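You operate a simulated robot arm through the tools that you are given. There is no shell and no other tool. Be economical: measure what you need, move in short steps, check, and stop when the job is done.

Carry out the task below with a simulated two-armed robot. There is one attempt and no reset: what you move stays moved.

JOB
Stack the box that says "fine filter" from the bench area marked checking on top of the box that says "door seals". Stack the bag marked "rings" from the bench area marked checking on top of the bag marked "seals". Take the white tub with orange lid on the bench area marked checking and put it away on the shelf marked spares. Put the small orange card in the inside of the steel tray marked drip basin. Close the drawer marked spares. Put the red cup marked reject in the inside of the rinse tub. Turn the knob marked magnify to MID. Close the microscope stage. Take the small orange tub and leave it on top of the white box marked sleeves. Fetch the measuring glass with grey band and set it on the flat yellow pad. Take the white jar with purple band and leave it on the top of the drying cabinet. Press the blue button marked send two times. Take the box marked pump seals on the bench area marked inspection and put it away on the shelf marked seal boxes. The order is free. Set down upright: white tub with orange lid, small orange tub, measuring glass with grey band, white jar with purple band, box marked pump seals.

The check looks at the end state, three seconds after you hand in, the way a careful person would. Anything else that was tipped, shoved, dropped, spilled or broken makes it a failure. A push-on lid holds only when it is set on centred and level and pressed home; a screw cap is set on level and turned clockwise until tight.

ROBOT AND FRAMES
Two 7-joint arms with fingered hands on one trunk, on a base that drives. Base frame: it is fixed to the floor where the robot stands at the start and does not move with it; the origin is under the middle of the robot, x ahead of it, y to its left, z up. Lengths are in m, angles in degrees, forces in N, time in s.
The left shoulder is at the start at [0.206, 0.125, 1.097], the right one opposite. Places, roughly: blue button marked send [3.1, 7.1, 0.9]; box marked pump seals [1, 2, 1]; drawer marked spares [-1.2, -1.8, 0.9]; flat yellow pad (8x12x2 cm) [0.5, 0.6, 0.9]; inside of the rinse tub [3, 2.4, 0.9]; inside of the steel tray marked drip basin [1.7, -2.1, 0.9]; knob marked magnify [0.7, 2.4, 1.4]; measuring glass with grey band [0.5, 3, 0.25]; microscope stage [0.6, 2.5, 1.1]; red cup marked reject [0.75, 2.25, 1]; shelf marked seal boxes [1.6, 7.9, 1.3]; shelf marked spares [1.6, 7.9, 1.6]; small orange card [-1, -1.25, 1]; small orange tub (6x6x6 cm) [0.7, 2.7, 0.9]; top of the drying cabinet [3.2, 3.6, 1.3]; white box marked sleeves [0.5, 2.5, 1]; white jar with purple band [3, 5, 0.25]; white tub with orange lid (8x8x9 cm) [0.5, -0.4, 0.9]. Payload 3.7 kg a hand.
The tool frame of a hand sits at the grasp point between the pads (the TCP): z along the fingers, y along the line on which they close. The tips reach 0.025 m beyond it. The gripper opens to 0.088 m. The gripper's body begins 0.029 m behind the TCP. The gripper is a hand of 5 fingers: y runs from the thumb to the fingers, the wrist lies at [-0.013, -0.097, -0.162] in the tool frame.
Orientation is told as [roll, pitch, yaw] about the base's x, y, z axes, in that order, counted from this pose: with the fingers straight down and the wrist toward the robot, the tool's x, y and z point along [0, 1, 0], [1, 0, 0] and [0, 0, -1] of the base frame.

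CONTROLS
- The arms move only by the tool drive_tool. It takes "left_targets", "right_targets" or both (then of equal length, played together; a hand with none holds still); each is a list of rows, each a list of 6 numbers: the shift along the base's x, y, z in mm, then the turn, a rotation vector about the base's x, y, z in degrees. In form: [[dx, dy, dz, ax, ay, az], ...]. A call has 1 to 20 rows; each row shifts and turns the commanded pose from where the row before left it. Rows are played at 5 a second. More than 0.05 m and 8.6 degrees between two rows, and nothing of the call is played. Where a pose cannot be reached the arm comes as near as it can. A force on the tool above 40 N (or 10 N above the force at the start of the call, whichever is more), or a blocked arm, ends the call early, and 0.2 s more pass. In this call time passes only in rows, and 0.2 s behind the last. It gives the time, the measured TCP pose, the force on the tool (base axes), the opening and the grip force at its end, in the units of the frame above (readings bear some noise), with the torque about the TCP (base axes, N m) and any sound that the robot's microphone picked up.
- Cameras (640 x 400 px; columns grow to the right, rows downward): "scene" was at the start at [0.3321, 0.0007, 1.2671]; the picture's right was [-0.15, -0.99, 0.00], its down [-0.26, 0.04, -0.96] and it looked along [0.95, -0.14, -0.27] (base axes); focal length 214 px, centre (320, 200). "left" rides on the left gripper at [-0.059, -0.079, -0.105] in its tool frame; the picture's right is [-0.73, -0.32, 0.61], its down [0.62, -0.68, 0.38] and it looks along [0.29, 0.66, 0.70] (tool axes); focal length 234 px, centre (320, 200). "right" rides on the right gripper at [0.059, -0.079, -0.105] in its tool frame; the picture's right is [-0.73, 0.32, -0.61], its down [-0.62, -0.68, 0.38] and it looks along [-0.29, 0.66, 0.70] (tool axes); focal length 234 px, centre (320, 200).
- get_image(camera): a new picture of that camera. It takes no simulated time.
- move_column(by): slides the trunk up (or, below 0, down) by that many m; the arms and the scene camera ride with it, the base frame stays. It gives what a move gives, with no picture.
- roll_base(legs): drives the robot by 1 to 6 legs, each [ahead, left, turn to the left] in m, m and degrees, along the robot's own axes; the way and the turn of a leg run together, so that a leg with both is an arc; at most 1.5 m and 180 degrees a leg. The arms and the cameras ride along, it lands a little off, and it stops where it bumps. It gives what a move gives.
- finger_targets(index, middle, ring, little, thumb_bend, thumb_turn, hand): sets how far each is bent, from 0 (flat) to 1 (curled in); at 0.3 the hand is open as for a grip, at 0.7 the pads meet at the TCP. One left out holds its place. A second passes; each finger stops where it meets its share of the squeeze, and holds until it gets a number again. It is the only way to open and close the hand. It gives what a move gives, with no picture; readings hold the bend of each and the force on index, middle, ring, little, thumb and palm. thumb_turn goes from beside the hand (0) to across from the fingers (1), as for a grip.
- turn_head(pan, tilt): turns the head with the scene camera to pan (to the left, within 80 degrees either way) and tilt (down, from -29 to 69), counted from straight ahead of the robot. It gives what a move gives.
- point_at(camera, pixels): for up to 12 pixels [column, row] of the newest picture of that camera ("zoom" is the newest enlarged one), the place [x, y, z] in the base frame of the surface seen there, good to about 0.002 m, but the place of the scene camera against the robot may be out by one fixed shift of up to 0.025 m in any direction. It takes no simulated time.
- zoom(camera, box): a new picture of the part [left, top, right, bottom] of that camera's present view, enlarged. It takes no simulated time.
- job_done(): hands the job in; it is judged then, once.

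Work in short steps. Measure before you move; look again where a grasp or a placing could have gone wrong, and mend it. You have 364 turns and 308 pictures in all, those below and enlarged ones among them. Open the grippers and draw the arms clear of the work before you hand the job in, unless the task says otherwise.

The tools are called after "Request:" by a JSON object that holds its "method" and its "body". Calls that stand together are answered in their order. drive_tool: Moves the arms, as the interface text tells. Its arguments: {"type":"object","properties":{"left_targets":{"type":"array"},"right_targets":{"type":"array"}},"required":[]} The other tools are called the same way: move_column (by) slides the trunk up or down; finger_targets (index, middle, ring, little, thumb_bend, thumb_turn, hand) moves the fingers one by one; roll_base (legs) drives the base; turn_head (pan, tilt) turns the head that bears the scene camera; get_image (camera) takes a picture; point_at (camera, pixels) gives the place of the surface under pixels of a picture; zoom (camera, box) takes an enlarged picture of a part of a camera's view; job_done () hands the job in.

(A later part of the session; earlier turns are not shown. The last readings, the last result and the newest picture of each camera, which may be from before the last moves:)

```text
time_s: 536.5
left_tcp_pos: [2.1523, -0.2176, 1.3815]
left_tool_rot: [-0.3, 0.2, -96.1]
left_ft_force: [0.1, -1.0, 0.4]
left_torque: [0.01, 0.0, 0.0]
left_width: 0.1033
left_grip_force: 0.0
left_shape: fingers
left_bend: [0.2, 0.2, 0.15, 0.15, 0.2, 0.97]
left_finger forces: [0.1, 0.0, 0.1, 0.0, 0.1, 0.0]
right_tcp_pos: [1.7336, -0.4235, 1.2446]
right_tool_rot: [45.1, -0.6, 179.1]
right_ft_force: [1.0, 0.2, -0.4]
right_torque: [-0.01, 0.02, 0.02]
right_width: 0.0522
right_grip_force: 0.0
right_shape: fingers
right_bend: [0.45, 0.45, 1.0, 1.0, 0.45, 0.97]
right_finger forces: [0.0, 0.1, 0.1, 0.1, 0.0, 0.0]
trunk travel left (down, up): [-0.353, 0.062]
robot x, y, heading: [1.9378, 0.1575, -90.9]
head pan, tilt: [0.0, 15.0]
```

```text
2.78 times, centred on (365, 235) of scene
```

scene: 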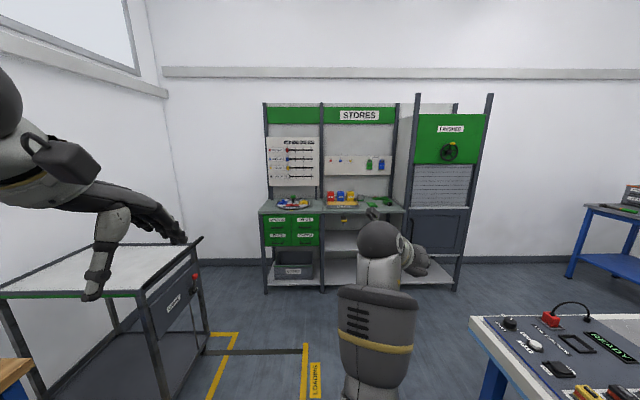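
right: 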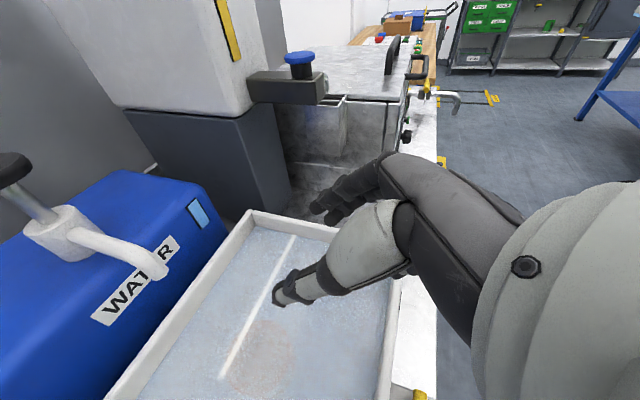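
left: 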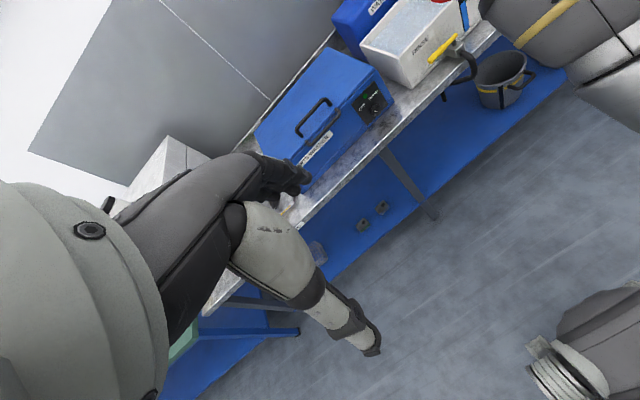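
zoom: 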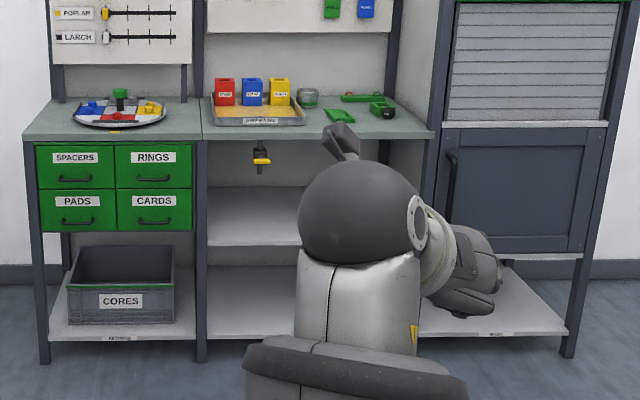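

The drip basin is the steel tray at zoom (258,112). I measure its rim and inside.

Request:
{"method": "point_at", "body": {"camera": "zoom", "pixels": [[215, 122], [303, 120], [260, 121], [258, 108], [235, 109], [285, 109], [212, 100], [252, 100], [281, 100], [224, 100], [330, 130]]}}

```text
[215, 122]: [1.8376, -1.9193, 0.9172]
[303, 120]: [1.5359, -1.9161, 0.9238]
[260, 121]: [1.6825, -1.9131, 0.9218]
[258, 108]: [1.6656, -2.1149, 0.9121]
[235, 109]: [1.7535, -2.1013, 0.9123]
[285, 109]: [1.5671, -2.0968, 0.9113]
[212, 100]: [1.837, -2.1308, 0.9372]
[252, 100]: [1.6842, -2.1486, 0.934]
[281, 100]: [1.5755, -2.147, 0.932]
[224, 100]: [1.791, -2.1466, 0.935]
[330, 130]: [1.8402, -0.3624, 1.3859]
```

Tray: x 1.54–1.84, front y −1.915, floor z 0.912, free floor in front of the boxes (y > −2.145). Now I go west between bench and rack toward the card.

Request:
{"method": "roll_base", "body": {"legs": [[1.38, 0, 0], [0, 0, -89], [1.2, 0, 0], [0.9, 0, 0]]}}

Request:
{"method": "get_image", "body": {"camera": "scene"}}

```text
time_s: 557.1
left_tcp_pos: [-0.5134, -1.4604, 1.38]
left_tool_rot: [-0.3, 0.2, 175.0]
left_ft_force: [0.0, 0.0, 0.0]
left_torque: [-0.02, 0.0, 0.03]
left_width: 0.1034
left_grip_force: 0.0
left_shape: fingers
left_bend: [0.2, 0.2, 0.15, 0.15, 0.2, 0.97]
left_finger forces: [0.0, 0.1, 0.0, 0.0, 0.0, 0.0]
right_tcp_pos: [-0.7282, -1.044, 1.2449]
right_tool_rot: [45.0, -0.6, 90.3]
right_ft_force: [-0.1, 0.5, -0.2]
right_torque: [0.02, 0.0, -0.04]
right_width: 0.052
right_grip_force: 0.0
right_shape: fingers
right_bend: [0.45, 0.45, 1.0, 1.0, 0.45, 0.97]
right_finger forces: [0.0, 0.0, 0.0, 0.0, 0.1, 0.0]
trunk travel left (down, up): [-0.353, 0.062]
robot x, y, heading: [-0.1465, -1.2411, -179.8]
head pan, tilt: [0.0, 15.0]
```

```text
75 pictures are left
```

scene: 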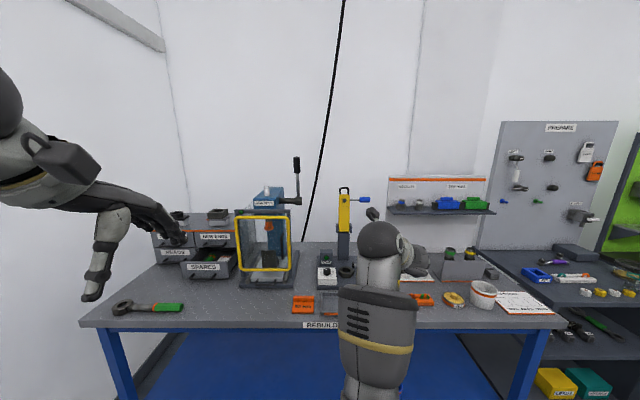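

The rebuild table is in front; the SPARES drawer stands open at (205,266). I enlarge to find the orange card.

Request:
{"method": "zoom", "body": {"camera": "scene", "box": [90, 190, 350, 330]}}

Request:
{"method": "zoom", "body": {"camera": "scene", "box": [270, 260, 520, 340]}}

```text
2.46 times, centred on (220, 260) of scene
```

zoom: 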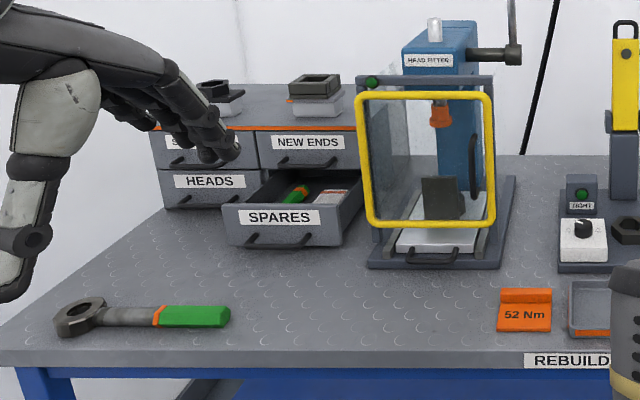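

```text
2.56 times, centred on (395, 300) of scene
```

zoom: 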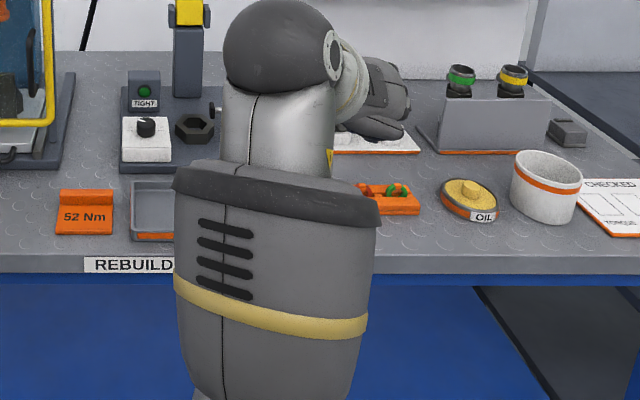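

The "52 Nm" orange card at (303,303) looks like the one. I measure it and the drawer front.

Request:
{"method": "zoom", "body": {"camera": "scene", "box": [150, 220, 330, 330]}}

Request:
{"method": "point_at", "body": {"camera": "zoom", "pixels": [[510, 290], [570, 290], [540, 262], [508, 320], [572, 318], [515, 270], [195, 170], [195, 195], [130, 165], [270, 165], [200, 130], [230, 95]]}}

```text
3.56 times, centred on (240, 275) of scene
```

zoom: 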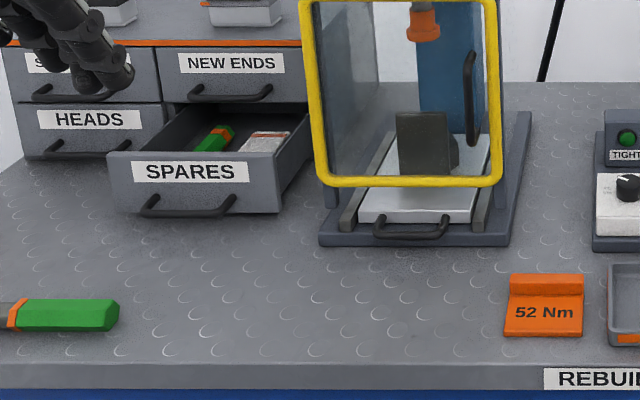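

```text
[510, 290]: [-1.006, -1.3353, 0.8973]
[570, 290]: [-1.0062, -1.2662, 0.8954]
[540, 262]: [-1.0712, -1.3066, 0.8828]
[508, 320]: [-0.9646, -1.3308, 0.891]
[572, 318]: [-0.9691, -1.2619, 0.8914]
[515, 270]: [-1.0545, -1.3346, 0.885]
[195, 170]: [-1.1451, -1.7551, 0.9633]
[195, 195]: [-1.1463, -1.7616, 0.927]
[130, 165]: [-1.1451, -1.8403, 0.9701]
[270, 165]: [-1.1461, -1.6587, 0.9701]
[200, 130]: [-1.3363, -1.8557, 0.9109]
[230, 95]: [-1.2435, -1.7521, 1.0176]
```

Card: flat, centred ≈(−0.99, −1.31), with a raised strip at its far edge. The left hand (pointing down) will pinch that strip. I move the base closer.

Request:
{"method": "roll_base", "body": {"legs": [[0, -0.13, 0], [0.3, 0, 0]]}}

Request:
{"method": "finger_targets", "body": {"hand": "left", "index": 0.5, "middle": 0.5, "ring": 1.0, "little": 1.0, "thumb_bend": 0.5}}

Request:
{"method": "drive_tool", "body": {"left_targets": [[-22, 5, -40, 0, 0, 0], [-22, 5, -40, 0, 0, 0], [-22, 5, -40, 0, 0, 0], [-22, 5, -40, 0, 0, 0], [-22, 5, -40, 0, 0, 1], [-22, 0, -40, 0, 0, 2], [-22, 0, -30, 0, 0, 2]]}}

Request:
{"method": "get_image", "body": {"camera": "left"}}

Request:
{"method": "get_image", "body": {"camera": "scene"}}

```text
time_s: 560.1
left_tcp_pos: [-0.8122, -1.33, 1.381]
left_tool_rot: [-0.3, 0.2, 175.0]
left_ft_force: [-0.1, -0.7, 0.7]
left_torque: [0.0, -0.01, 0.01]
left_width: 0.1035
left_grip_force: 0.0
left_shape: fingers
left_bend: [0.2, 0.2, 0.15, 0.15, 0.2, 0.97]
left_finger forces: [0.1, 0.0, 0.1, 0.0, 0.0, 0.1]
right_tcp_pos: [-1.0263, -0.9147, 1.2458]
right_tool_rot: [45.0, -0.6, 90.2]
right_ft_force: [-0.1, 0.4, 0.5]
right_torque: [-0.05, -0.02, 0.01]
right_width: 0.0522
right_grip_force: 0.1
right_shape: fingers
right_bend: [0.45, 0.45, 1.0, 1.0, 0.45, 0.97]
right_finger forces: [0.0, 0.0, 0.0, 0.0, 0.1, 0.0]
trunk travel left (down, up): [-0.353, 0.062]
robot x, y, heading: [-0.4392, -1.1076, -180.0]
head pan, tilt: [0.0, 15.0]
```

```text
time_s: 561.1
left_tcp_pos: [-0.812, -1.3303, 1.381]
left_tool_rot: [-0.2, 0.3, 175.0]
left_ft_force: [0.5, 0.1, 0.7]
left_torque: [0.01, -0.01, 0.02]
left_width: 0.0421
left_grip_force: 0.1
left_shape: fingers
left_bend: [0.5, 0.5, 1.0, 1.0, 0.5, 1.0]
left_finger forces: [0.1, 0.0, 0.0, 0.0, 0.0, 0.0]
right_tcp_pos: [-1.0262, -0.9152, 1.245]
right_tool_rot: [45.2, -0.7, 90.3]
right_ft_force: [0.8, 0.0, 0.3]
right_torque: [0.0, 0.0, 0.02]
right_width: 0.0521
right_grip_force: 0.1
right_shape: fingers
right_bend: [0.45, 0.45, 1.0, 1.0, 0.45, 0.97]
right_finger forces: [0.0, 0.0, 0.0, 0.0, 0.0, 0.0]
trunk travel left (down, up): [-0.353, 0.062]
robot x, y, heading: [-0.439, -1.1085, -180.1]
head pan, tilt: [0.0, 15.0]
```

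```text
time_s: 562.7
left_tcp_pos: [-0.9668, -1.3055, 1.1109]
left_tool_rot: [-0.3, 0.1, -179.9]
left_ft_force: [-0.3, -0.3, -0.1]
left_torque: [-0.02, 0.01, 0.01]
left_width: 0.0421
left_grip_force: 0.0
left_shape: fingers
left_bend: [0.5, 0.5, 1.0, 1.0, 0.5, 1.0]
left_finger forces: [0.0, 0.0, 0.0, 0.1, 0.1, 0.0]
right_tcp_pos: [-1.0278, -0.9145, 1.2444]
right_tool_rot: [45.0, -0.6, 90.4]
right_ft_force: [0.5, 0.3, 1.1]
right_torque: [-0.01, 0.01, 0.01]
right_width: 0.0524
right_grip_force: 0.0
right_shape: fingers
right_bend: [0.45, 0.45, 1.0, 1.0, 0.45, 0.97]
right_finger forces: [0.0, 0.0, 0.0, 0.1, 0.0, 0.0]
trunk travel left (down, up): [-0.353, 0.062]
robot x, y, heading: [-0.4408, -1.1114, -179.8]
head pan, tilt: [0.0, 15.0]
```

```text
71 pictures are left
```

left: 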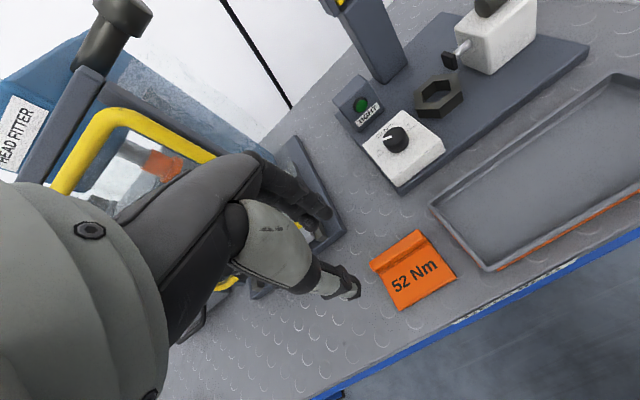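

```text
70 pictures are left
```

scene: 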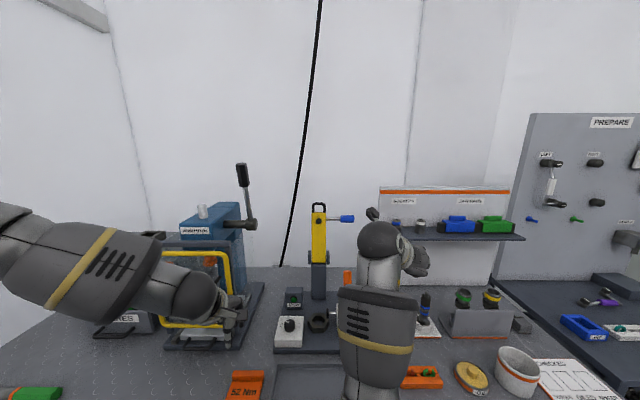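

The card is at (410,272) in the left camera. I enlarge and measure its strip.

Request:
{"method": "zoom", "body": {"camera": "left", "box": [350, 215, 470, 325]}}

Request:
{"method": "point_at", "body": {"camera": "zoom", "pixels": [[100, 165], [250, 60], [110, 200], [262, 95], [175, 115], [190, 140], [175, 330], [370, 225], [230, 210], [330, 100], [60, 180]]}}

```text
3.64 times, centred on (410, 270) of left
```

zoom: 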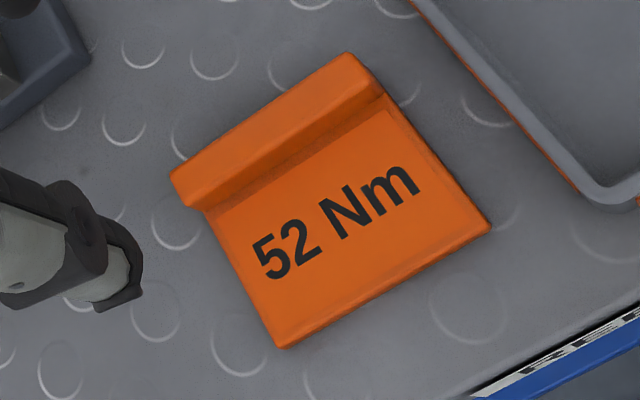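

```text
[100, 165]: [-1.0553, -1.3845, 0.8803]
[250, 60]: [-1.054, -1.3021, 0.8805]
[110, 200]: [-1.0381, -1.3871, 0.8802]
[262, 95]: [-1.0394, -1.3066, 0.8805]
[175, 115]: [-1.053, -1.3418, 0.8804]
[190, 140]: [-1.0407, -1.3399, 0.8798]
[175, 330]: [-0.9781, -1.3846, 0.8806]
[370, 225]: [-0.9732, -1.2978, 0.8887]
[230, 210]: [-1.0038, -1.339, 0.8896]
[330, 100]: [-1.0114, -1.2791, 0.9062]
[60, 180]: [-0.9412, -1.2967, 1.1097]
```

Request:
{"method": "point_at", "body": {"camera": "zoom", "pixels": [[190, 172], [270, 118], [348, 66], [205, 200], [290, 150], [375, 95], [255, 110], [285, 345], [485, 225]]}}

```text
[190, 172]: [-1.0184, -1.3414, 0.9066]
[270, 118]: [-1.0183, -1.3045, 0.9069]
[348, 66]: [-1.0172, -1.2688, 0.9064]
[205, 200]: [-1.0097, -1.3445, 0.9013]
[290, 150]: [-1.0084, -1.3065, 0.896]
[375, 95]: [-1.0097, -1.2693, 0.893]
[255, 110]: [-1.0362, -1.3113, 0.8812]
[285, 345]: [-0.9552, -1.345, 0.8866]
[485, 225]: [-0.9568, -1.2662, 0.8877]
```

Strip: x −1.009…−1.022, y −1.345…−1.265, top 0.907. I lower the pinch onto it (TCP −1.0155, −1.305, 0.918).

Request:
{"method": "drive_tool", "body": {"left_targets": [[-12, 0, -30, 0, 0, 0], [-12, 0, -40, 0, 0, 0], [-12, 0, -40, 0, 0, 0], [-12.5, 0, -40, 0, 0, 0], [0, 0, -25, 0, 0, 0], [0, 0, -15, 0, 0, 0]]}}

Request:
{"method": "get_image", "body": {"camera": "left"}}

```text
time_s: 564.1
left_tcp_pos: [-0.9745, -1.3473, 1.0014]
left_tool_rot: [-0.3, 0.2, -180.0]
left_ft_force: [-0.6, 0.3, -0.1]
left_torque: [-0.01, -0.02, -0.03]
left_width: 0.0416
left_grip_force: 0.1
left_shape: fingers
left_bend: [0.5, 0.5, 1.0, 1.0, 0.5, 1.0]
left_finger forces: [0.0, 0.0, 0.0, 0.1, 0.0, 0.0]
left hand out of reach, approached as far as the arm can: row 3, 4, 5, 6
right_tcp_pos: [-1.0254, -0.9154, 1.2444]
right_tool_rot: [45.0, -0.6, 90.3]
right_ft_force: [0.5, -0.7, -0.3]
right_torque: [0.01, -0.02, 0.02]
right_width: 0.0521
right_grip_force: 0.1
right_shape: fingers
right_bend: [0.45, 0.45, 1.0, 1.0, 0.45, 0.97]
right_finger forces: [0.1, 0.0, 0.0, 0.1, 0.1, 0.0]
trunk travel left (down, up): [-0.353, 0.062]
robot x, y, heading: [-0.4408, -1.1064, -179.6]
head pan, tilt: [0.0, 15.0]
```

```text
68 pictures are left
```

left: 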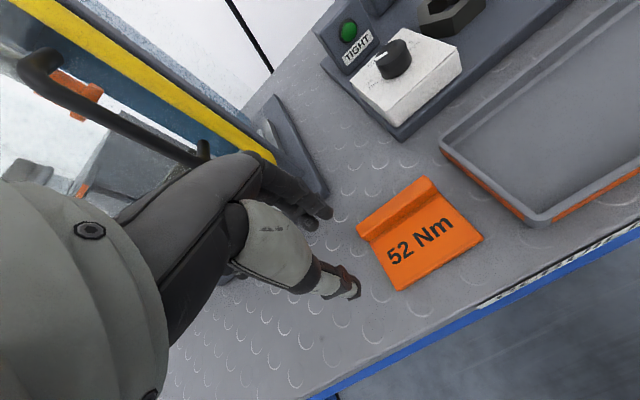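

The arm is at a limit again; I raise the hand, lower the trunk 0.12 and shift the base 60 mm to the right.

Request:
{"method": "drive_tool", "body": {"left_targets": [[0, 0, 40, 0, 0, 0], [0, 0, 40, 0, 0, 0]]}}

Request:
{"method": "roll_base", "body": {"legs": [[0, -0.06, 0]]}}

Request:
{"method": "move_column", "body": {"by": -0.12}}

```text
time_s: 564.7
left_tcp_pos: [-0.9747, -1.3461, 1.0797]
left_tool_rot: [-0.3, 0.2, 180.0]
left_ft_force: [-0.2, -0.5, -0.2]
left_torque: [-0.01, -0.01, 0.01]
left_width: 0.0421
left_grip_force: 0.1
left_shape: fingers
left_bend: [0.5, 0.5, 1.0, 1.0, 0.5, 1.0]
left_finger forces: [0.0, 0.0, 0.0, 0.1, 0.1, 0.0]
right_tcp_pos: [-1.0259, -0.915, 1.2451]
right_tool_rot: [45.1, -0.6, 90.3]
right_ft_force: [0.7, -0.3, 0.1]
right_torque: [-0.04, -0.04, 0.0]
right_width: 0.0523
right_grip_force: 0.1
right_shape: fingers
right_bend: [0.45, 0.45, 1.0, 1.0, 0.45, 0.97]
right_finger forces: [0.0, 0.1, 0.1, 0.0, 0.0, 0.0]
trunk travel left (down, up): [-0.353, 0.062]
robot x, y, heading: [-0.4429, -1.1049, -179.9]
head pan, tilt: [0.0, 15.0]
```

```text
time_s: 565.6
left_tcp_pos: [-0.9755, -1.2854, 1.0797]
left_tool_rot: [-0.1, 0.2, -180.0]
left_ft_force: [0.0, 0.6, -0.2]
left_torque: [0.02, 0.0, 0.02]
left_width: 0.0417
left_grip_force: 0.0
left_shape: fingers
left_bend: [0.5, 0.5, 1.0, 1.0, 0.5, 1.0]
left_finger forces: [0.0, 0.1, 0.0, 0.0, 0.0, 0.1]
right_tcp_pos: [-1.0261, -0.8551, 1.2459]
right_tool_rot: [45.1, -0.4, 90.3]
right_ft_force: [-0.2, 1.3, 0.2]
right_torque: [0.0, -0.02, 0.02]
right_width: 0.0522
right_grip_force: 0.1
right_shape: fingers
right_bend: [0.45, 0.45, 1.0, 1.0, 0.45, 0.97]
right_finger forces: [0.0, 0.0, 0.0, 0.0, 0.0, 0.0]
trunk travel left (down, up): [-0.353, 0.062]
robot x, y, heading: [-0.4388, -1.0496, -179.5]
head pan, tilt: [0.0, 15.0]
```

```text
time_s: 567.1
left_tcp_pos: [-0.9752, -1.2862, 0.961]
left_tool_rot: [-0.4, 0.0, -180.0]
left_ft_force: [-0.2, 0.0, 0.0]
left_torque: [-0.02, 0.02, 0.0]
left_width: 0.042
left_grip_force: 0.1
left_shape: fingers
left_bend: [0.5, 0.5, 1.0, 1.0, 0.5, 1.0]
left_finger forces: [0.1, 0.0, 0.0, 0.0, 0.0, 0.0]
right_tcp_pos: [-1.0255, -0.8554, 1.1264]
right_tool_rot: [45.2, -0.5, 90.3]
right_ft_force: [0.7, 0.5, 0.4]
right_torque: [-0.01, 0.01, -0.02]
right_width: 0.0521
right_grip_force: 0.1
right_shape: fingers
right_bend: [0.45, 0.45, 1.0, 1.0, 0.45, 0.97]
right_finger forces: [0.1, 0.0, 0.0, 0.0, 0.0, 0.0]
trunk travel left (down, up): [-0.233, 0.182]
robot x, y, heading: [-0.4406, -1.0512, -179.8]
head pan, tilt: [0.0, 15.0]
```

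Good. Now I go over the strip and down.

Request:
{"method": "drive_tool", "body": {"left_targets": [[-20, -10, 0, 0, 0, 0], [-20.5, -9, 0, 0, 0, 0], [0, 0, -15, 0, 0, 0], [0, 0, -15, 0, 0, 0], [0, 0, -10, 0, 0, 0]]}}

Request:
{"method": "get_image", "body": {"camera": "left"}}

```text
time_s: 568.3
left_tcp_pos: [-1.0183, -1.3074, 0.918]
left_tool_rot: [-0.3, 0.2, 180.1]
left_ft_force: [0.2, 0.8, 0.7]
left_torque: [-0.01, 0.01, 0.03]
left_width: 0.042
left_grip_force: 0.1
left_shape: fingers
left_bend: [0.5, 0.5, 1.0, 1.0, 0.5, 1.0]
left_finger forces: [0.1, 0.0, 0.0, 0.0, 0.0, 0.0]
right_tcp_pos: [-1.0278, -0.8544, 1.1263]
right_tool_rot: [45.0, -0.7, 90.3]
right_ft_force: [0.1, -0.3, -0.4]
right_torque: [-0.02, 0.01, -0.01]
right_width: 0.0522
right_grip_force: 0.2
right_shape: fingers
right_bend: [0.45, 0.45, 1.0, 1.0, 0.45, 0.97]
right_finger forces: [0.0, 0.1, 0.1, 0.0, 0.1, 0.0]
trunk travel left (down, up): [-0.233, 0.182]
robot x, y, heading: [-0.4394, -1.0493, -179.8]
head pan, tilt: [0.0, 15.0]
```

```text
67 pictures are left
```

left: 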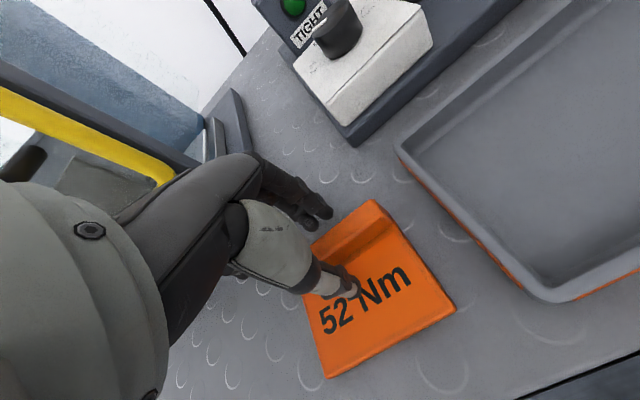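

Thumb over the card, fingers behind the strip. I pinch and lift.

Request:
{"method": "finger_targets", "body": {"hand": "left", "index": 0.8, "middle": 0.8, "thumb_bend": 0.76}}

Request:
{"method": "drive_tool", "body": {"left_targets": [[0, 0, 15, 0, 0, 0], [0, 0, 25, 0, 0, 0], [0, 0, 35, 0, 0, 0], [0, 0, 35, 0, 0, 0]]}}

Request:
{"method": "get_image", "body": {"camera": "left"}}

```text
time_s: 569.3
left_tcp_pos: [-1.0186, -1.3063, 0.9192]
left_tool_rot: [-0.2, 0.2, 180.0]
left_ft_force: [-3.8, -1.0, 5.3]
left_torque: [0.04, -0.2, -0.08]
left_width: 0.009
left_grip_force: 17.7
left_shape: fingers
left_bend: [0.76, 0.75, 1.0, 1.0, 0.64, 1.0]
left_finger forces: [9.2, 8.8, 0.0, 0.0, 18.2, 0.0]
right_tcp_pos: [-1.0271, -0.8556, 1.1246]
right_tool_rot: [45.2, -0.7, 90.3]
right_ft_force: [-0.2, -0.5, 0.0]
right_torque: [-0.03, 0.03, 0.01]
right_width: 0.0522
right_grip_force: 0.0
right_shape: fingers
right_bend: [0.45, 0.45, 1.0, 1.0, 0.45, 0.97]
right_finger forces: [0.0, 0.0, 0.0, 0.0, 0.1, 0.1]
trunk travel left (down, up): [-0.233, 0.182]
robot x, y, heading: [-0.4439, -1.0503, -179.7]
head pan, tilt: [0.0, 15.0]
```

```text
time_s: 570.3
left_tcp_pos: [-1.0148, -1.3055, 1.0291]
left_tool_rot: [-0.2, 0.2, -179.9]
left_ft_force: [-0.9, 0.4, 0.6]
left_torque: [-0.01, 0.03, -0.01]
left_width: 0.0092
left_grip_force: 16.1
left_shape: fingers
left_bend: [0.78, 0.77, 1.0, 1.0, 0.62, 1.0]
left_finger forces: [8.8, 7.3, 0.0, 0.0, 16.1, 0.1]
right_tcp_pos: [-1.0269, -0.8557, 1.1254]
right_tool_rot: [45.1, -0.5, 90.3]
right_ft_force: [0.3, 0.4, 0.3]
right_torque: [0.03, -0.02, 0.01]
right_width: 0.0523
right_grip_force: 0.0
right_shape: fingers
right_bend: [0.45, 0.45, 1.0, 1.0, 0.45, 0.97]
right_finger forces: [0.0, 0.1, 0.1, 0.1, 0.0, 0.0]
trunk travel left (down, up): [-0.233, 0.182]
robot x, y, heading: [-0.439, -1.0474, -179.8]
head pan, tilt: [0.0, 15.0]
```

```text
66 pictures are left
```

left: 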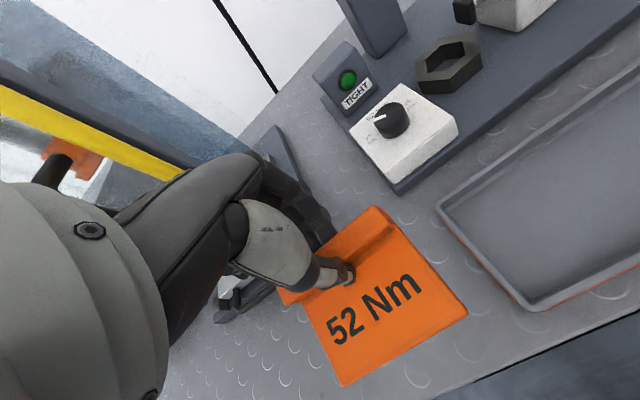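

The card is held. I raise the trunk and carry it to the drip basin: back off, turn to face the stores rack, strafe east.

Request:
{"method": "move_column", "body": {"by": 0.17}}

Request:
{"method": "roll_base", "body": {"legs": [[-0.35, 0, 0], [0, 0, 90], [0, 1.48, 0]]}}

Request:
{"method": "turn_head", "body": {"pan": 15, "tilt": 35}}

Request:
{"method": "get_image", "body": {"camera": "scene"}}

```text
time_s: 572.3
left_tcp_pos: [-1.0173, -1.3054, 1.1987]
left_tool_rot: [-0.3, 0.2, 179.9]
left_ft_force: [-0.5, -0.1, -0.6]
left_torque: [0.0, 0.02, 0.01]
left_width: 0.0092
left_grip_force: 16.2
left_shape: fingers
left_bend: [0.78, 0.77, 1.0, 1.0, 0.62, 1.0]
left_finger forces: [8.8, 7.3, 0.0, 0.0, 16.0, 0.1]
right_tcp_pos: [-1.0272, -0.8565, 1.2948]
right_tool_rot: [45.0, -0.5, 90.3]
right_ft_force: [-0.6, -0.2, -0.3]
right_torque: [0.02, -0.01, -0.01]
right_width: 0.0523
right_grip_force: 0.0
right_shape: fingers
right_bend: [0.45, 0.45, 1.0, 1.0, 0.45, 0.97]
right_finger forces: [0.1, 0.1, 0.0, 0.0, 0.0, 0.0]
trunk travel left (down, up): [-0.403, 0.012]
robot x, y, heading: [-0.4423, -1.0497, -179.8]
head pan, tilt: [0.0, 15.0]
```

```text
time_s: 585.3
left_tcp_pos: [1.6397, -1.5952, 1.2007]
left_tool_rot: [-0.3, 0.2, -89.2]
left_ft_force: [-0.2, 0.1, -0.5]
left_torque: [-0.06, 0.03, -0.01]
left_width: 0.009
left_grip_force: 15.4
left_shape: fingers
left_bend: [0.78, 0.77, 1.0, 1.0, 0.62, 1.0]
left_finger forces: [8.1, 7.2, 0.0, 0.1, 15.5, 0.1]
right_tcp_pos: [1.1904, -1.6134, 1.2951]
right_tool_rot: [45.1, -0.6, -178.8]
right_ft_force: [-1.0, -1.0, -0.3]
right_torque: [-0.01, -0.01, -0.01]
right_width: 0.0522
right_grip_force: 0.2
right_shape: fingers
right_bend: [0.45, 0.45, 1.0, 1.0, 0.45, 0.97]
right_finger forces: [0.0, 0.1, 0.0, 0.0, 0.0, 0.0]
trunk travel left (down, up): [-0.403, 0.012]
robot x, y, heading: [1.3725, -1.0266, -89.3]
head pan, tilt: [0.0, 15.0]
```

```text
time_s: 586.1
left_tcp_pos: [1.6391, -1.5959, 1.1992]
left_tool_rot: [-0.3, 0.2, -89.0]
left_ft_force: [0.0, -0.1, -0.4]
left_torque: [-0.01, -0.01, 0.01]
left_width: 0.0089
left_grip_force: 15.8
left_shape: fingers
left_bend: [0.78, 0.77, 1.0, 1.0, 0.62, 1.0]
left_finger forces: [8.3, 7.2, 0.0, 0.0, 15.6, 0.0]
right_tcp_pos: [1.1891, -1.6126, 1.2954]
right_tool_rot: [45.0, -0.6, -178.7]
right_ft_force: [-0.5, 0.3, 0.5]
right_torque: [0.01, -0.04, 0.01]
right_width: 0.052
right_grip_force: 0.0
right_shape: fingers
right_bend: [0.45, 0.45, 1.0, 1.0, 0.45, 0.97]
right_finger forces: [0.1, 0.1, 0.1, 0.1, 0.0, 0.0]
trunk travel left (down, up): [-0.403, 0.012]
robot x, y, heading: [1.3773, -1.0237, -88.8]
head pan, tilt: [15.0, 35.0]
```

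```text
65 pictures are left
```

scene: 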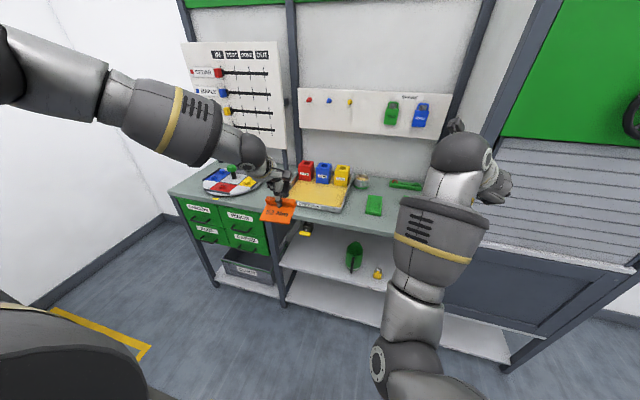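

The card is over the aisle before the rack. I tuck the right hand in, then drive 0.38 ahead.

Request:
{"method": "drive_tool", "body": {"right_targets": [[20, 25, 5, 0, 0, 0], [20, 25, 5, 0, 0, 0], [20, 25, 5, 0, 0, 0], [20, 25, 5, 0, 0, 0]]}}

Request:
{"method": "roll_base", "body": {"legs": [[0.38, 0, 0]]}}

Request:
{"method": "get_image", "body": {"camera": "left"}}

```text
time_s: 587.1
left_tcp_pos: [1.6402, -1.5947, 1.1998]
left_tool_rot: [-0.3, 0.2, -89.1]
left_ft_force: [-0.4, 0.2, 0.3]
left_torque: [0.02, 0.01, -0.02]
left_width: 0.0093
left_grip_force: 15.4
left_shape: fingers
left_bend: [0.78, 0.77, 1.0, 1.0, 0.62, 1.0]
left_finger forces: [8.4, 7.2, 0.0, 0.1, 15.6, 0.0]
right_tcp_pos: [1.2705, -1.5122, 1.3151]
right_tool_rot: [45.2, -0.6, -178.9]
right_ft_force: [-0.5, 0.0, -0.1]
right_torque: [-0.04, 0.01, 0.0]
right_width: 0.0521
right_grip_force: 0.0
right_shape: fingers
right_bend: [0.45, 0.45, 1.0, 1.0, 0.45, 0.97]
right_finger forces: [0.0, 0.0, 0.0, 0.0, 0.1, 0.1]
trunk travel left (down, up): [-0.403, 0.012]
robot x, y, heading: [1.3738, -1.0194, -88.5]
head pan, tilt: [15.0, 35.0]
```

```text
time_s: 589.5
left_tcp_pos: [1.6446, -1.9854, 1.1996]
left_tool_rot: [-0.3, 0.1, -89.4]
left_ft_force: [-0.3, 0.3, -0.7]
left_torque: [-0.03, 0.0, 0.0]
left_width: 0.0089
left_grip_force: 15.7
left_shape: fingers
left_bend: [0.78, 0.77, 1.0, 1.0, 0.62, 1.0]
left_finger forces: [8.3, 7.1, 0.0, 0.1, 15.6, 0.0]
right_tcp_pos: [1.2772, -1.9016, 1.3145]
right_tool_rot: [45.0, -0.6, -179.0]
right_ft_force: [-0.6, -0.5, -0.7]
right_torque: [-0.01, -0.03, 0.0]
right_width: 0.0523
right_grip_force: 0.0
right_shape: fingers
right_bend: [0.45, 0.45, 1.0, 1.0, 0.45, 0.97]
right_finger forces: [0.0, 0.0, 0.0, 0.1, 0.0, 0.0]
trunk travel left (down, up): [-0.403, 0.012]
robot x, y, heading: [1.3856, -1.4169, -89.2]
head pan, tilt: [15.0, 35.0]
```

```text
64 pictures are left
```

left: 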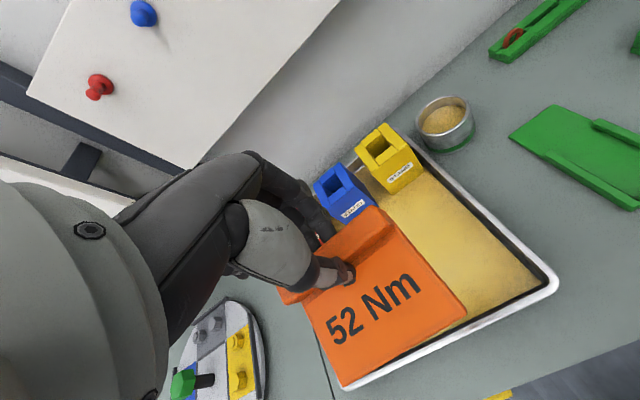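

I check the tray's label in the scene view before placing.

Request:
{"method": "turn_head", "body": {"pan": 20, "tilt": 55}}

Request:
{"method": "get_image", "body": {"camera": "scene"}}

```text
time_s: 590.4
left_tcp_pos: [1.6443, -1.985, 1.1989]
left_tool_rot: [-0.3, 0.0, -89.3]
left_ft_force: [0.3, 0.8, 0.1]
left_torque: [-0.01, 0.06, -0.02]
left_width: 0.0088
left_grip_force: 16.0
left_shape: fingers
left_bend: [0.78, 0.77, 1.0, 1.0, 0.62, 1.0]
left_finger forces: [8.3, 7.2, 0.0, 0.0, 15.7, 0.1]
right_tcp_pos: [1.2743, -1.9009, 1.3155]
right_tool_rot: [45.1, -0.6, -179.1]
right_ft_force: [0.1, 0.3, -0.3]
right_torque: [-0.01, -0.03, 0.01]
right_width: 0.0522
right_grip_force: 0.1
right_shape: fingers
right_bend: [0.45, 0.45, 1.0, 1.0, 0.45, 0.97]
right_finger forces: [0.1, 0.1, 0.0, 0.0, 0.0, 0.0]
trunk travel left (down, up): [-0.403, 0.012]
robot x, y, heading: [1.3811, -1.413, -89.2]
head pan, tilt: [20.0, 55.0]
```

```text
63 pictures are left
```

scene: 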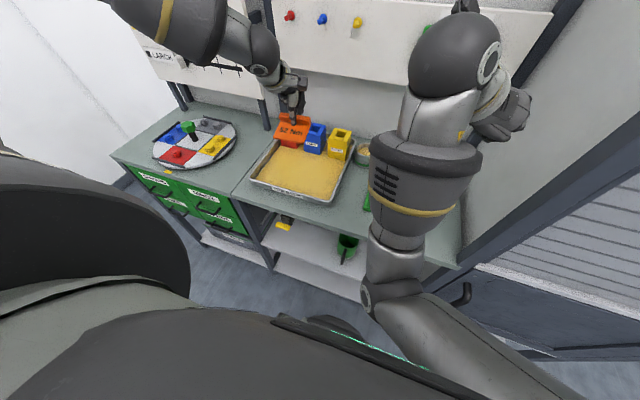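

Request:
{"method": "zoom", "body": {"camera": "scene", "box": [230, 110, 380, 220]}}

```text
3.64 times, centred on (305, 165) of scene
```

zoom: 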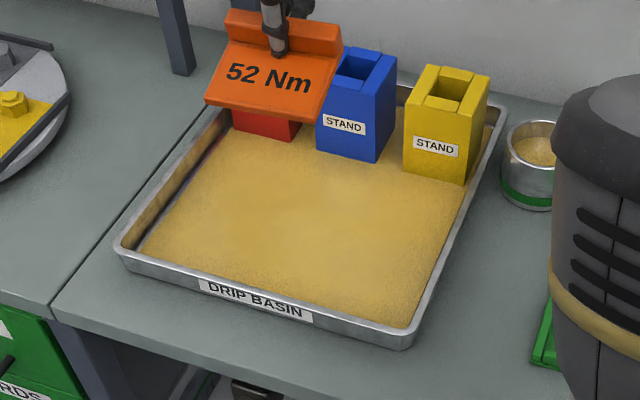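

"DRIP BASIN" is confirmed. I move 75 mm further in, then lower with the trunk 0.2.

Request:
{"method": "drive_tool", "body": {"left_targets": [[5, -38, 0, 0, 0, 0], [5, -37, 0, 0, 0, 0]]}}

Request:
{"method": "move_column", "body": {"by": -0.2}}

Request:
{"method": "zoom", "body": {"camera": "scene", "box": [200, 60, 440, 260]}}

```text
time_s: 591.0
left_tcp_pos: [1.6558, -2.0623, 1.1989]
left_tool_rot: [-0.2, 0.2, -89.3]
left_ft_force: [0.3, -0.7, 0.2]
left_torque: [0.0, 0.01, -0.01]
left_width: 0.0088
left_grip_force: 15.0
left_shape: fingers
left_bend: [0.78, 0.77, 1.0, 1.0, 0.62, 1.0]
left_finger forces: [8.4, 7.2, 0.0, 0.0, 15.6, 0.0]
right_tcp_pos: [1.2747, -1.9029, 1.315]
right_tool_rot: [45.0, -0.6, -179.0]
right_ft_force: [0.2, -0.2, 0.1]
right_torque: [0.02, -0.03, -0.02]
right_width: 0.0518
right_grip_force: 0.0
right_shape: fingers
right_bend: [0.45, 0.45, 1.0, 1.0, 0.45, 0.97]
right_finger forces: [0.0, 0.0, 0.0, 0.0, 0.0, 0.0]
trunk travel left (down, up): [-0.403, 0.012]
robot x, y, heading: [1.376, -1.4111, -89.0]
head pan, tilt: [20.0, 55.0]
```

```text
time_s: 593.1
left_tcp_pos: [1.6538, -2.0599, 1.0]
left_tool_rot: [-0.3, 0.1, -89.3]
left_ft_force: [0.6, 0.2, -0.4]
left_torque: [-0.02, 0.01, 0.04]
left_width: 0.009
left_grip_force: 15.7
left_shape: fingers
left_bend: [0.78, 0.77, 1.0, 1.0, 0.62, 1.0]
left_finger forces: [8.4, 7.1, 0.0, 0.0, 15.7, 0.0]
right_tcp_pos: [1.2752, -1.9227, 1.0715]
right_tool_rot: [38.7, -0.7, -178.9]
right_ft_force: [0.8, 0.4, -0.3]
right_torque: [-0.03, 0.0, 0.0]
right_width: 0.0524
right_grip_force: 0.1
right_shape: fingers
right_bend: [0.45, 0.45, 1.0, 1.0, 0.45, 0.97]
right_finger forces: [0.1, 0.0, 0.0, 0.0, 0.0, 0.1]
trunk travel left (down, up): [-0.203, 0.212]
robot x, y, heading: [1.3816, -1.4079, -89.3]
head pan, tilt: [20.0, 55.0]
```

```text
2.00 times, centred on (320, 160) of scene
```

zoom: 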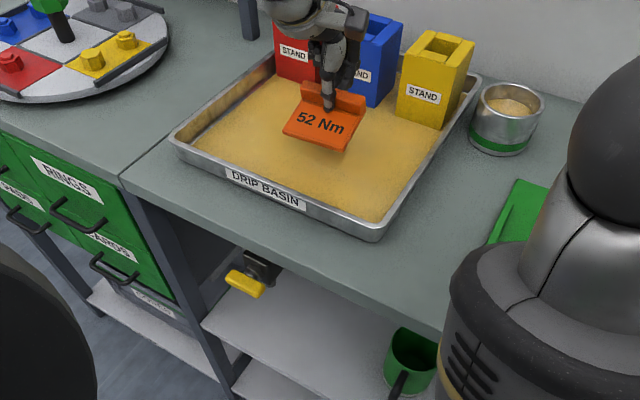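

The card is over the free sand area. I lower ~46 mm to touch.

Request:
{"method": "drive_tool", "body": {"left_targets": [[0, 0, -20, 0, 0, 0], [0, 0, -15, 0, 0, 0], [0, 0, -8, 0, 0, 0], [0, 0, -4, 0, 0, 0]]}}

Request:
{"method": "get_image", "body": {"camera": "left"}}

```text
time_s: 594.1
left_tcp_pos: [1.6549, -2.0596, 0.9531]
left_tool_rot: [-0.3, 0.2, -89.3]
left_ft_force: [0.1, -0.2, 0.1]
left_torque: [0.01, -0.01, 0.0]
left_width: 0.0091
left_grip_force: 15.7
left_shape: fingers
left_bend: [0.78, 0.77, 1.0, 1.0, 0.62, 1.0]
left_finger forces: [8.1, 7.5, 0.0, 0.1, 15.6, 0.0]
right_tcp_pos: [1.2755, -1.9235, 1.0703]
right_tool_rot: [38.6, -0.7, -178.9]
right_ft_force: [-0.1, 0.1, 0.1]
right_torque: [0.03, 0.02, -0.01]
right_width: 0.0521
right_grip_force: 0.1
right_shape: fingers
right_bend: [0.45, 0.45, 1.0, 1.0, 0.45, 0.97]
right_finger forces: [0.1, 0.0, 0.1, 0.0, 0.1, 0.0]
trunk travel left (down, up): [-0.203, 0.212]
robot x, y, heading: [1.3824, -1.4131, -89.1]
head pan, tilt: [20.0, 55.0]
```

```text
60 pictures are left
```

left: 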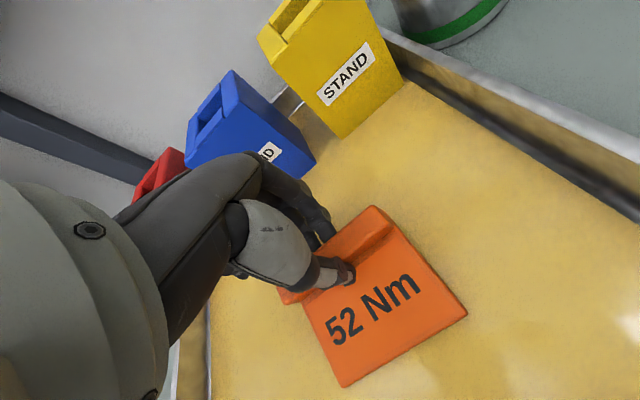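

Just above/at the sand. I lower 3 mm more, open and rise.

Request:
{"method": "drive_tool", "body": {"left_targets": [[0, 0, -3, 0, 0, 0]]}}

Request:
{"method": "finger_targets", "body": {"hand": "left", "index": 0.45, "middle": 0.45, "thumb_bend": 0.45}}

Request:
{"method": "drive_tool", "body": {"left_targets": [[0, 0, 20, 0, 0, 0], [0, 0, 35, 0, 0, 0], [0, 0, 40, 0, 0, 0], [0, 0, 40, 0, 0, 0]]}}

Request:
{"method": "get_image", "body": {"camera": "left"}}

```text
time_s: 594.5
left_tcp_pos: [1.6535, -2.0607, 0.95]
left_tool_rot: [-0.3, 0.0, -89.4]
left_ft_force: [-0.4, -1.1, -0.2]
left_torque: [0.07, 0.0, -0.01]
left_width: 0.0091
left_grip_force: 15.3
left_shape: fingers
left_bend: [0.78, 0.77, 1.0, 1.0, 0.62, 1.0]
left_finger forces: [7.9, 7.4, 0.1, 0.0, 14.8, 0.1]
right_tcp_pos: [1.2752, -1.923, 1.0688]
right_tool_rot: [38.7, -0.7, -178.9]
right_ft_force: [0.9, 0.2, 0.7]
right_torque: [0.0, 0.01, -0.01]
right_width: 0.0524
right_grip_force: 0.1
right_shape: fingers
right_bend: [0.45, 0.45, 1.0, 1.0, 0.45, 0.97]
right_finger forces: [0.1, 0.0, 0.0, 0.0, 0.1, 0.0]
trunk travel left (down, up): [-0.203, 0.212]
robot x, y, heading: [1.3772, -1.4156, -89.0]
head pan, tilt: [20.0, 55.0]
```

```text
time_s: 595.5
left_tcp_pos: [1.6541, -2.0607, 0.9496]
left_tool_rot: [-0.2, 0.2, -89.3]
left_ft_force: [-0.4, -0.3, 1.2]
left_torque: [0.02, 0.01, -0.01]
left_width: 0.0518
left_grip_force: 0.3
left_shape: fingers
left_bend: [0.45, 0.45, 1.0, 1.0, 0.45, 0.99]
left_finger forces: [0.1, 0.1, 0.0, 0.0, 0.0, 0.0]
right_tcp_pos: [1.2752, -1.9237, 1.0695]
right_tool_rot: [38.6, -0.6, -178.9]
right_ft_force: [0.1, 0.0, -0.6]
right_torque: [0.03, 0.02, 0.0]
right_width: 0.0519
right_grip_force: 0.0
right_shape: fingers
right_bend: [0.45, 0.45, 1.0, 1.0, 0.45, 0.97]
right_finger forces: [0.0, 0.0, 0.0, 0.0, 0.0, 0.0]
trunk travel left (down, up): [-0.203, 0.212]
robot x, y, heading: [1.3831, -1.4137, -88.7]
head pan, tilt: [20.0, 55.0]
```

```text
time_s: 596.5
left_tcp_pos: [1.6534, -2.0613, 1.0841]
left_tool_rot: [-0.3, 0.1, -89.3]
left_ft_force: [-0.2, 0.4, 0.2]
left_torque: [0.01, -0.01, 0.01]
left_width: 0.0521
left_grip_force: 0.0
left_shape: fingers
left_bend: [0.45, 0.45, 1.0, 1.0, 0.45, 0.99]
left_finger forces: [0.0, 0.1, 0.0, 0.0, 0.1, 0.1]
right_tcp_pos: [1.2749, -1.9231, 1.0698]
right_tool_rot: [38.8, -0.6, -178.9]
right_ft_force: [-0.5, -0.1, 0.4]
right_torque: [-0.03, 0.0, 0.02]
right_width: 0.0523
right_grip_force: 0.1
right_shape: fingers
right_bend: [0.45, 0.45, 1.0, 1.0, 0.45, 0.97]
right_finger forces: [0.0, 0.1, 0.0, 0.0, 0.0, 0.1]
trunk travel left (down, up): [-0.203, 0.212]
robot x, y, heading: [1.3845, -1.4149, -89.2]
head pan, tilt: [20.0, 55.0]
```

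```text
59 pictures are left
```

left: 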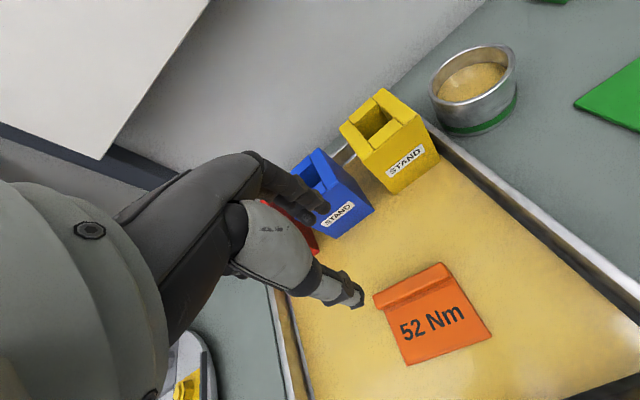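

The card lies in the basin. Now the drawer: I raise the trunk, back out and go west to face the rebuild table.

Request:
{"method": "move_column", "body": {"by": 0.12}}

Request:
{"method": "roll_base", "body": {"legs": [[-0.38, 0, 0], [0, 0, -91], [1.45, 0, 0], [0, 0.45, 0]]}}

Request:
{"method": "turn_head", "body": {"pan": 15, "tilt": 30}}

Request:
{"method": "get_image", "body": {"camera": "scene"}}

```text
time_s: 598.0
left_tcp_pos: [1.6546, -2.0601, 1.203]
left_tool_rot: [-0.3, 0.2, -89.3]
left_ft_force: [-0.1, 0.2, -0.6]
left_torque: [-0.04, 0.03, 0.02]
left_width: 0.0519
left_grip_force: 0.1
left_shape: fingers
left_bend: [0.45, 0.45, 1.0, 1.0, 0.45, 0.99]
left_finger forces: [0.0, 0.0, 0.0, 0.1, 0.0, 0.0]
right_tcp_pos: [1.2747, -1.9242, 1.1895]
right_tool_rot: [38.6, -0.6, -178.9]
right_ft_force: [0.3, 0.3, -0.3]
right_torque: [-0.01, 0.0, -0.01]
right_width: 0.0519
right_grip_force: 0.0
right_shape: fingers
right_bend: [0.45, 0.45, 1.0, 1.0, 0.45, 0.97]
right_finger forces: [0.1, 0.0, 0.1, 0.1, 0.0, 0.1]
trunk travel left (down, up): [-0.323, 0.092]
robot x, y, heading: [1.3837, -1.4125, -89.2]
head pan, tilt: [20.0, 55.0]
```

```text
time_s: 613.4
left_tcp_pos: [-0.6943, -1.8114, 1.2045]
left_tool_rot: [-0.2, 0.3, -178.2]
left_ft_force: [-0.6, 0.4, 0.5]
left_torque: [0.04, -0.02, -0.02]
left_width: 0.0521
left_grip_force: 0.0
left_shape: fingers
left_bend: [0.45, 0.45, 1.0, 1.0, 0.45, 0.99]
left_finger forces: [0.0, 0.0, 0.0, 0.0, 0.0, 0.0]
right_tcp_pos: [-0.5645, -1.43, 1.1904]
right_tool_rot: [38.7, -0.7, 92.2]
right_ft_force: [0.1, 0.0, -0.2]
right_torque: [-0.03, -0.01, -0.01]
right_width: 0.0521
right_grip_force: 0.0
right_shape: fingers
right_bend: [0.45, 0.45, 1.0, 1.0, 0.45, 0.97]
right_finger forces: [0.0, 0.1, 0.0, 0.0, 0.0, 0.1]
trunk travel left (down, up): [-0.323, 0.092]
robot x, y, heading: [-0.053, -1.5277, -178.0]
head pan, tilt: [20.0, 55.0]
```

```text
time_s: 614.3
left_tcp_pos: [-0.6936, -1.8126, 1.2042]
left_tool_rot: [-0.3, 0.2, -178.2]
left_ft_force: [-0.1, 0.0, 0.4]
left_torque: [0.01, 0.02, -0.04]
left_width: 0.052
left_grip_force: 0.0
left_shape: fingers
left_bend: [0.45, 0.45, 1.0, 1.0, 0.45, 0.99]
left_finger forces: [0.0, 0.0, 0.0, 0.0, 0.0, 0.0]
right_tcp_pos: [-0.565, -1.4291, 1.1899]
right_tool_rot: [38.6, -0.7, 92.2]
right_ft_force: [0.2, 0.1, 0.1]
right_torque: [-0.02, -0.01, 0.0]
right_width: 0.0522
right_grip_force: 0.1
right_shape: fingers
right_bend: [0.45, 0.45, 1.0, 1.0, 0.45, 0.97]
right_finger forces: [0.0, 0.1, 0.1, 0.0, 0.1, 0.0]
trunk travel left (down, up): [-0.323, 0.092]
robot x, y, heading: [-0.0505, -1.5276, -178.2]
head pan, tilt: [15.0, 30.0]
```

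```text
58 pictures are left
```

scene: 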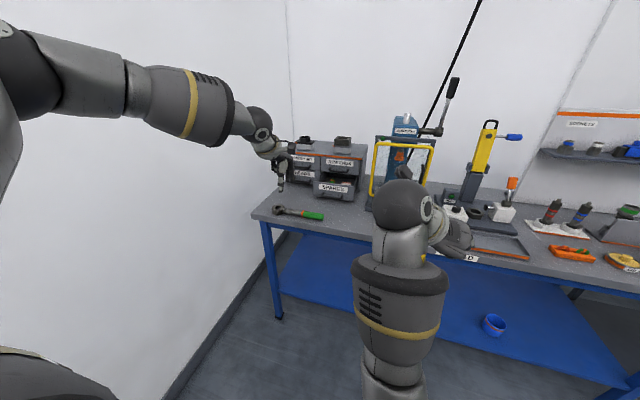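

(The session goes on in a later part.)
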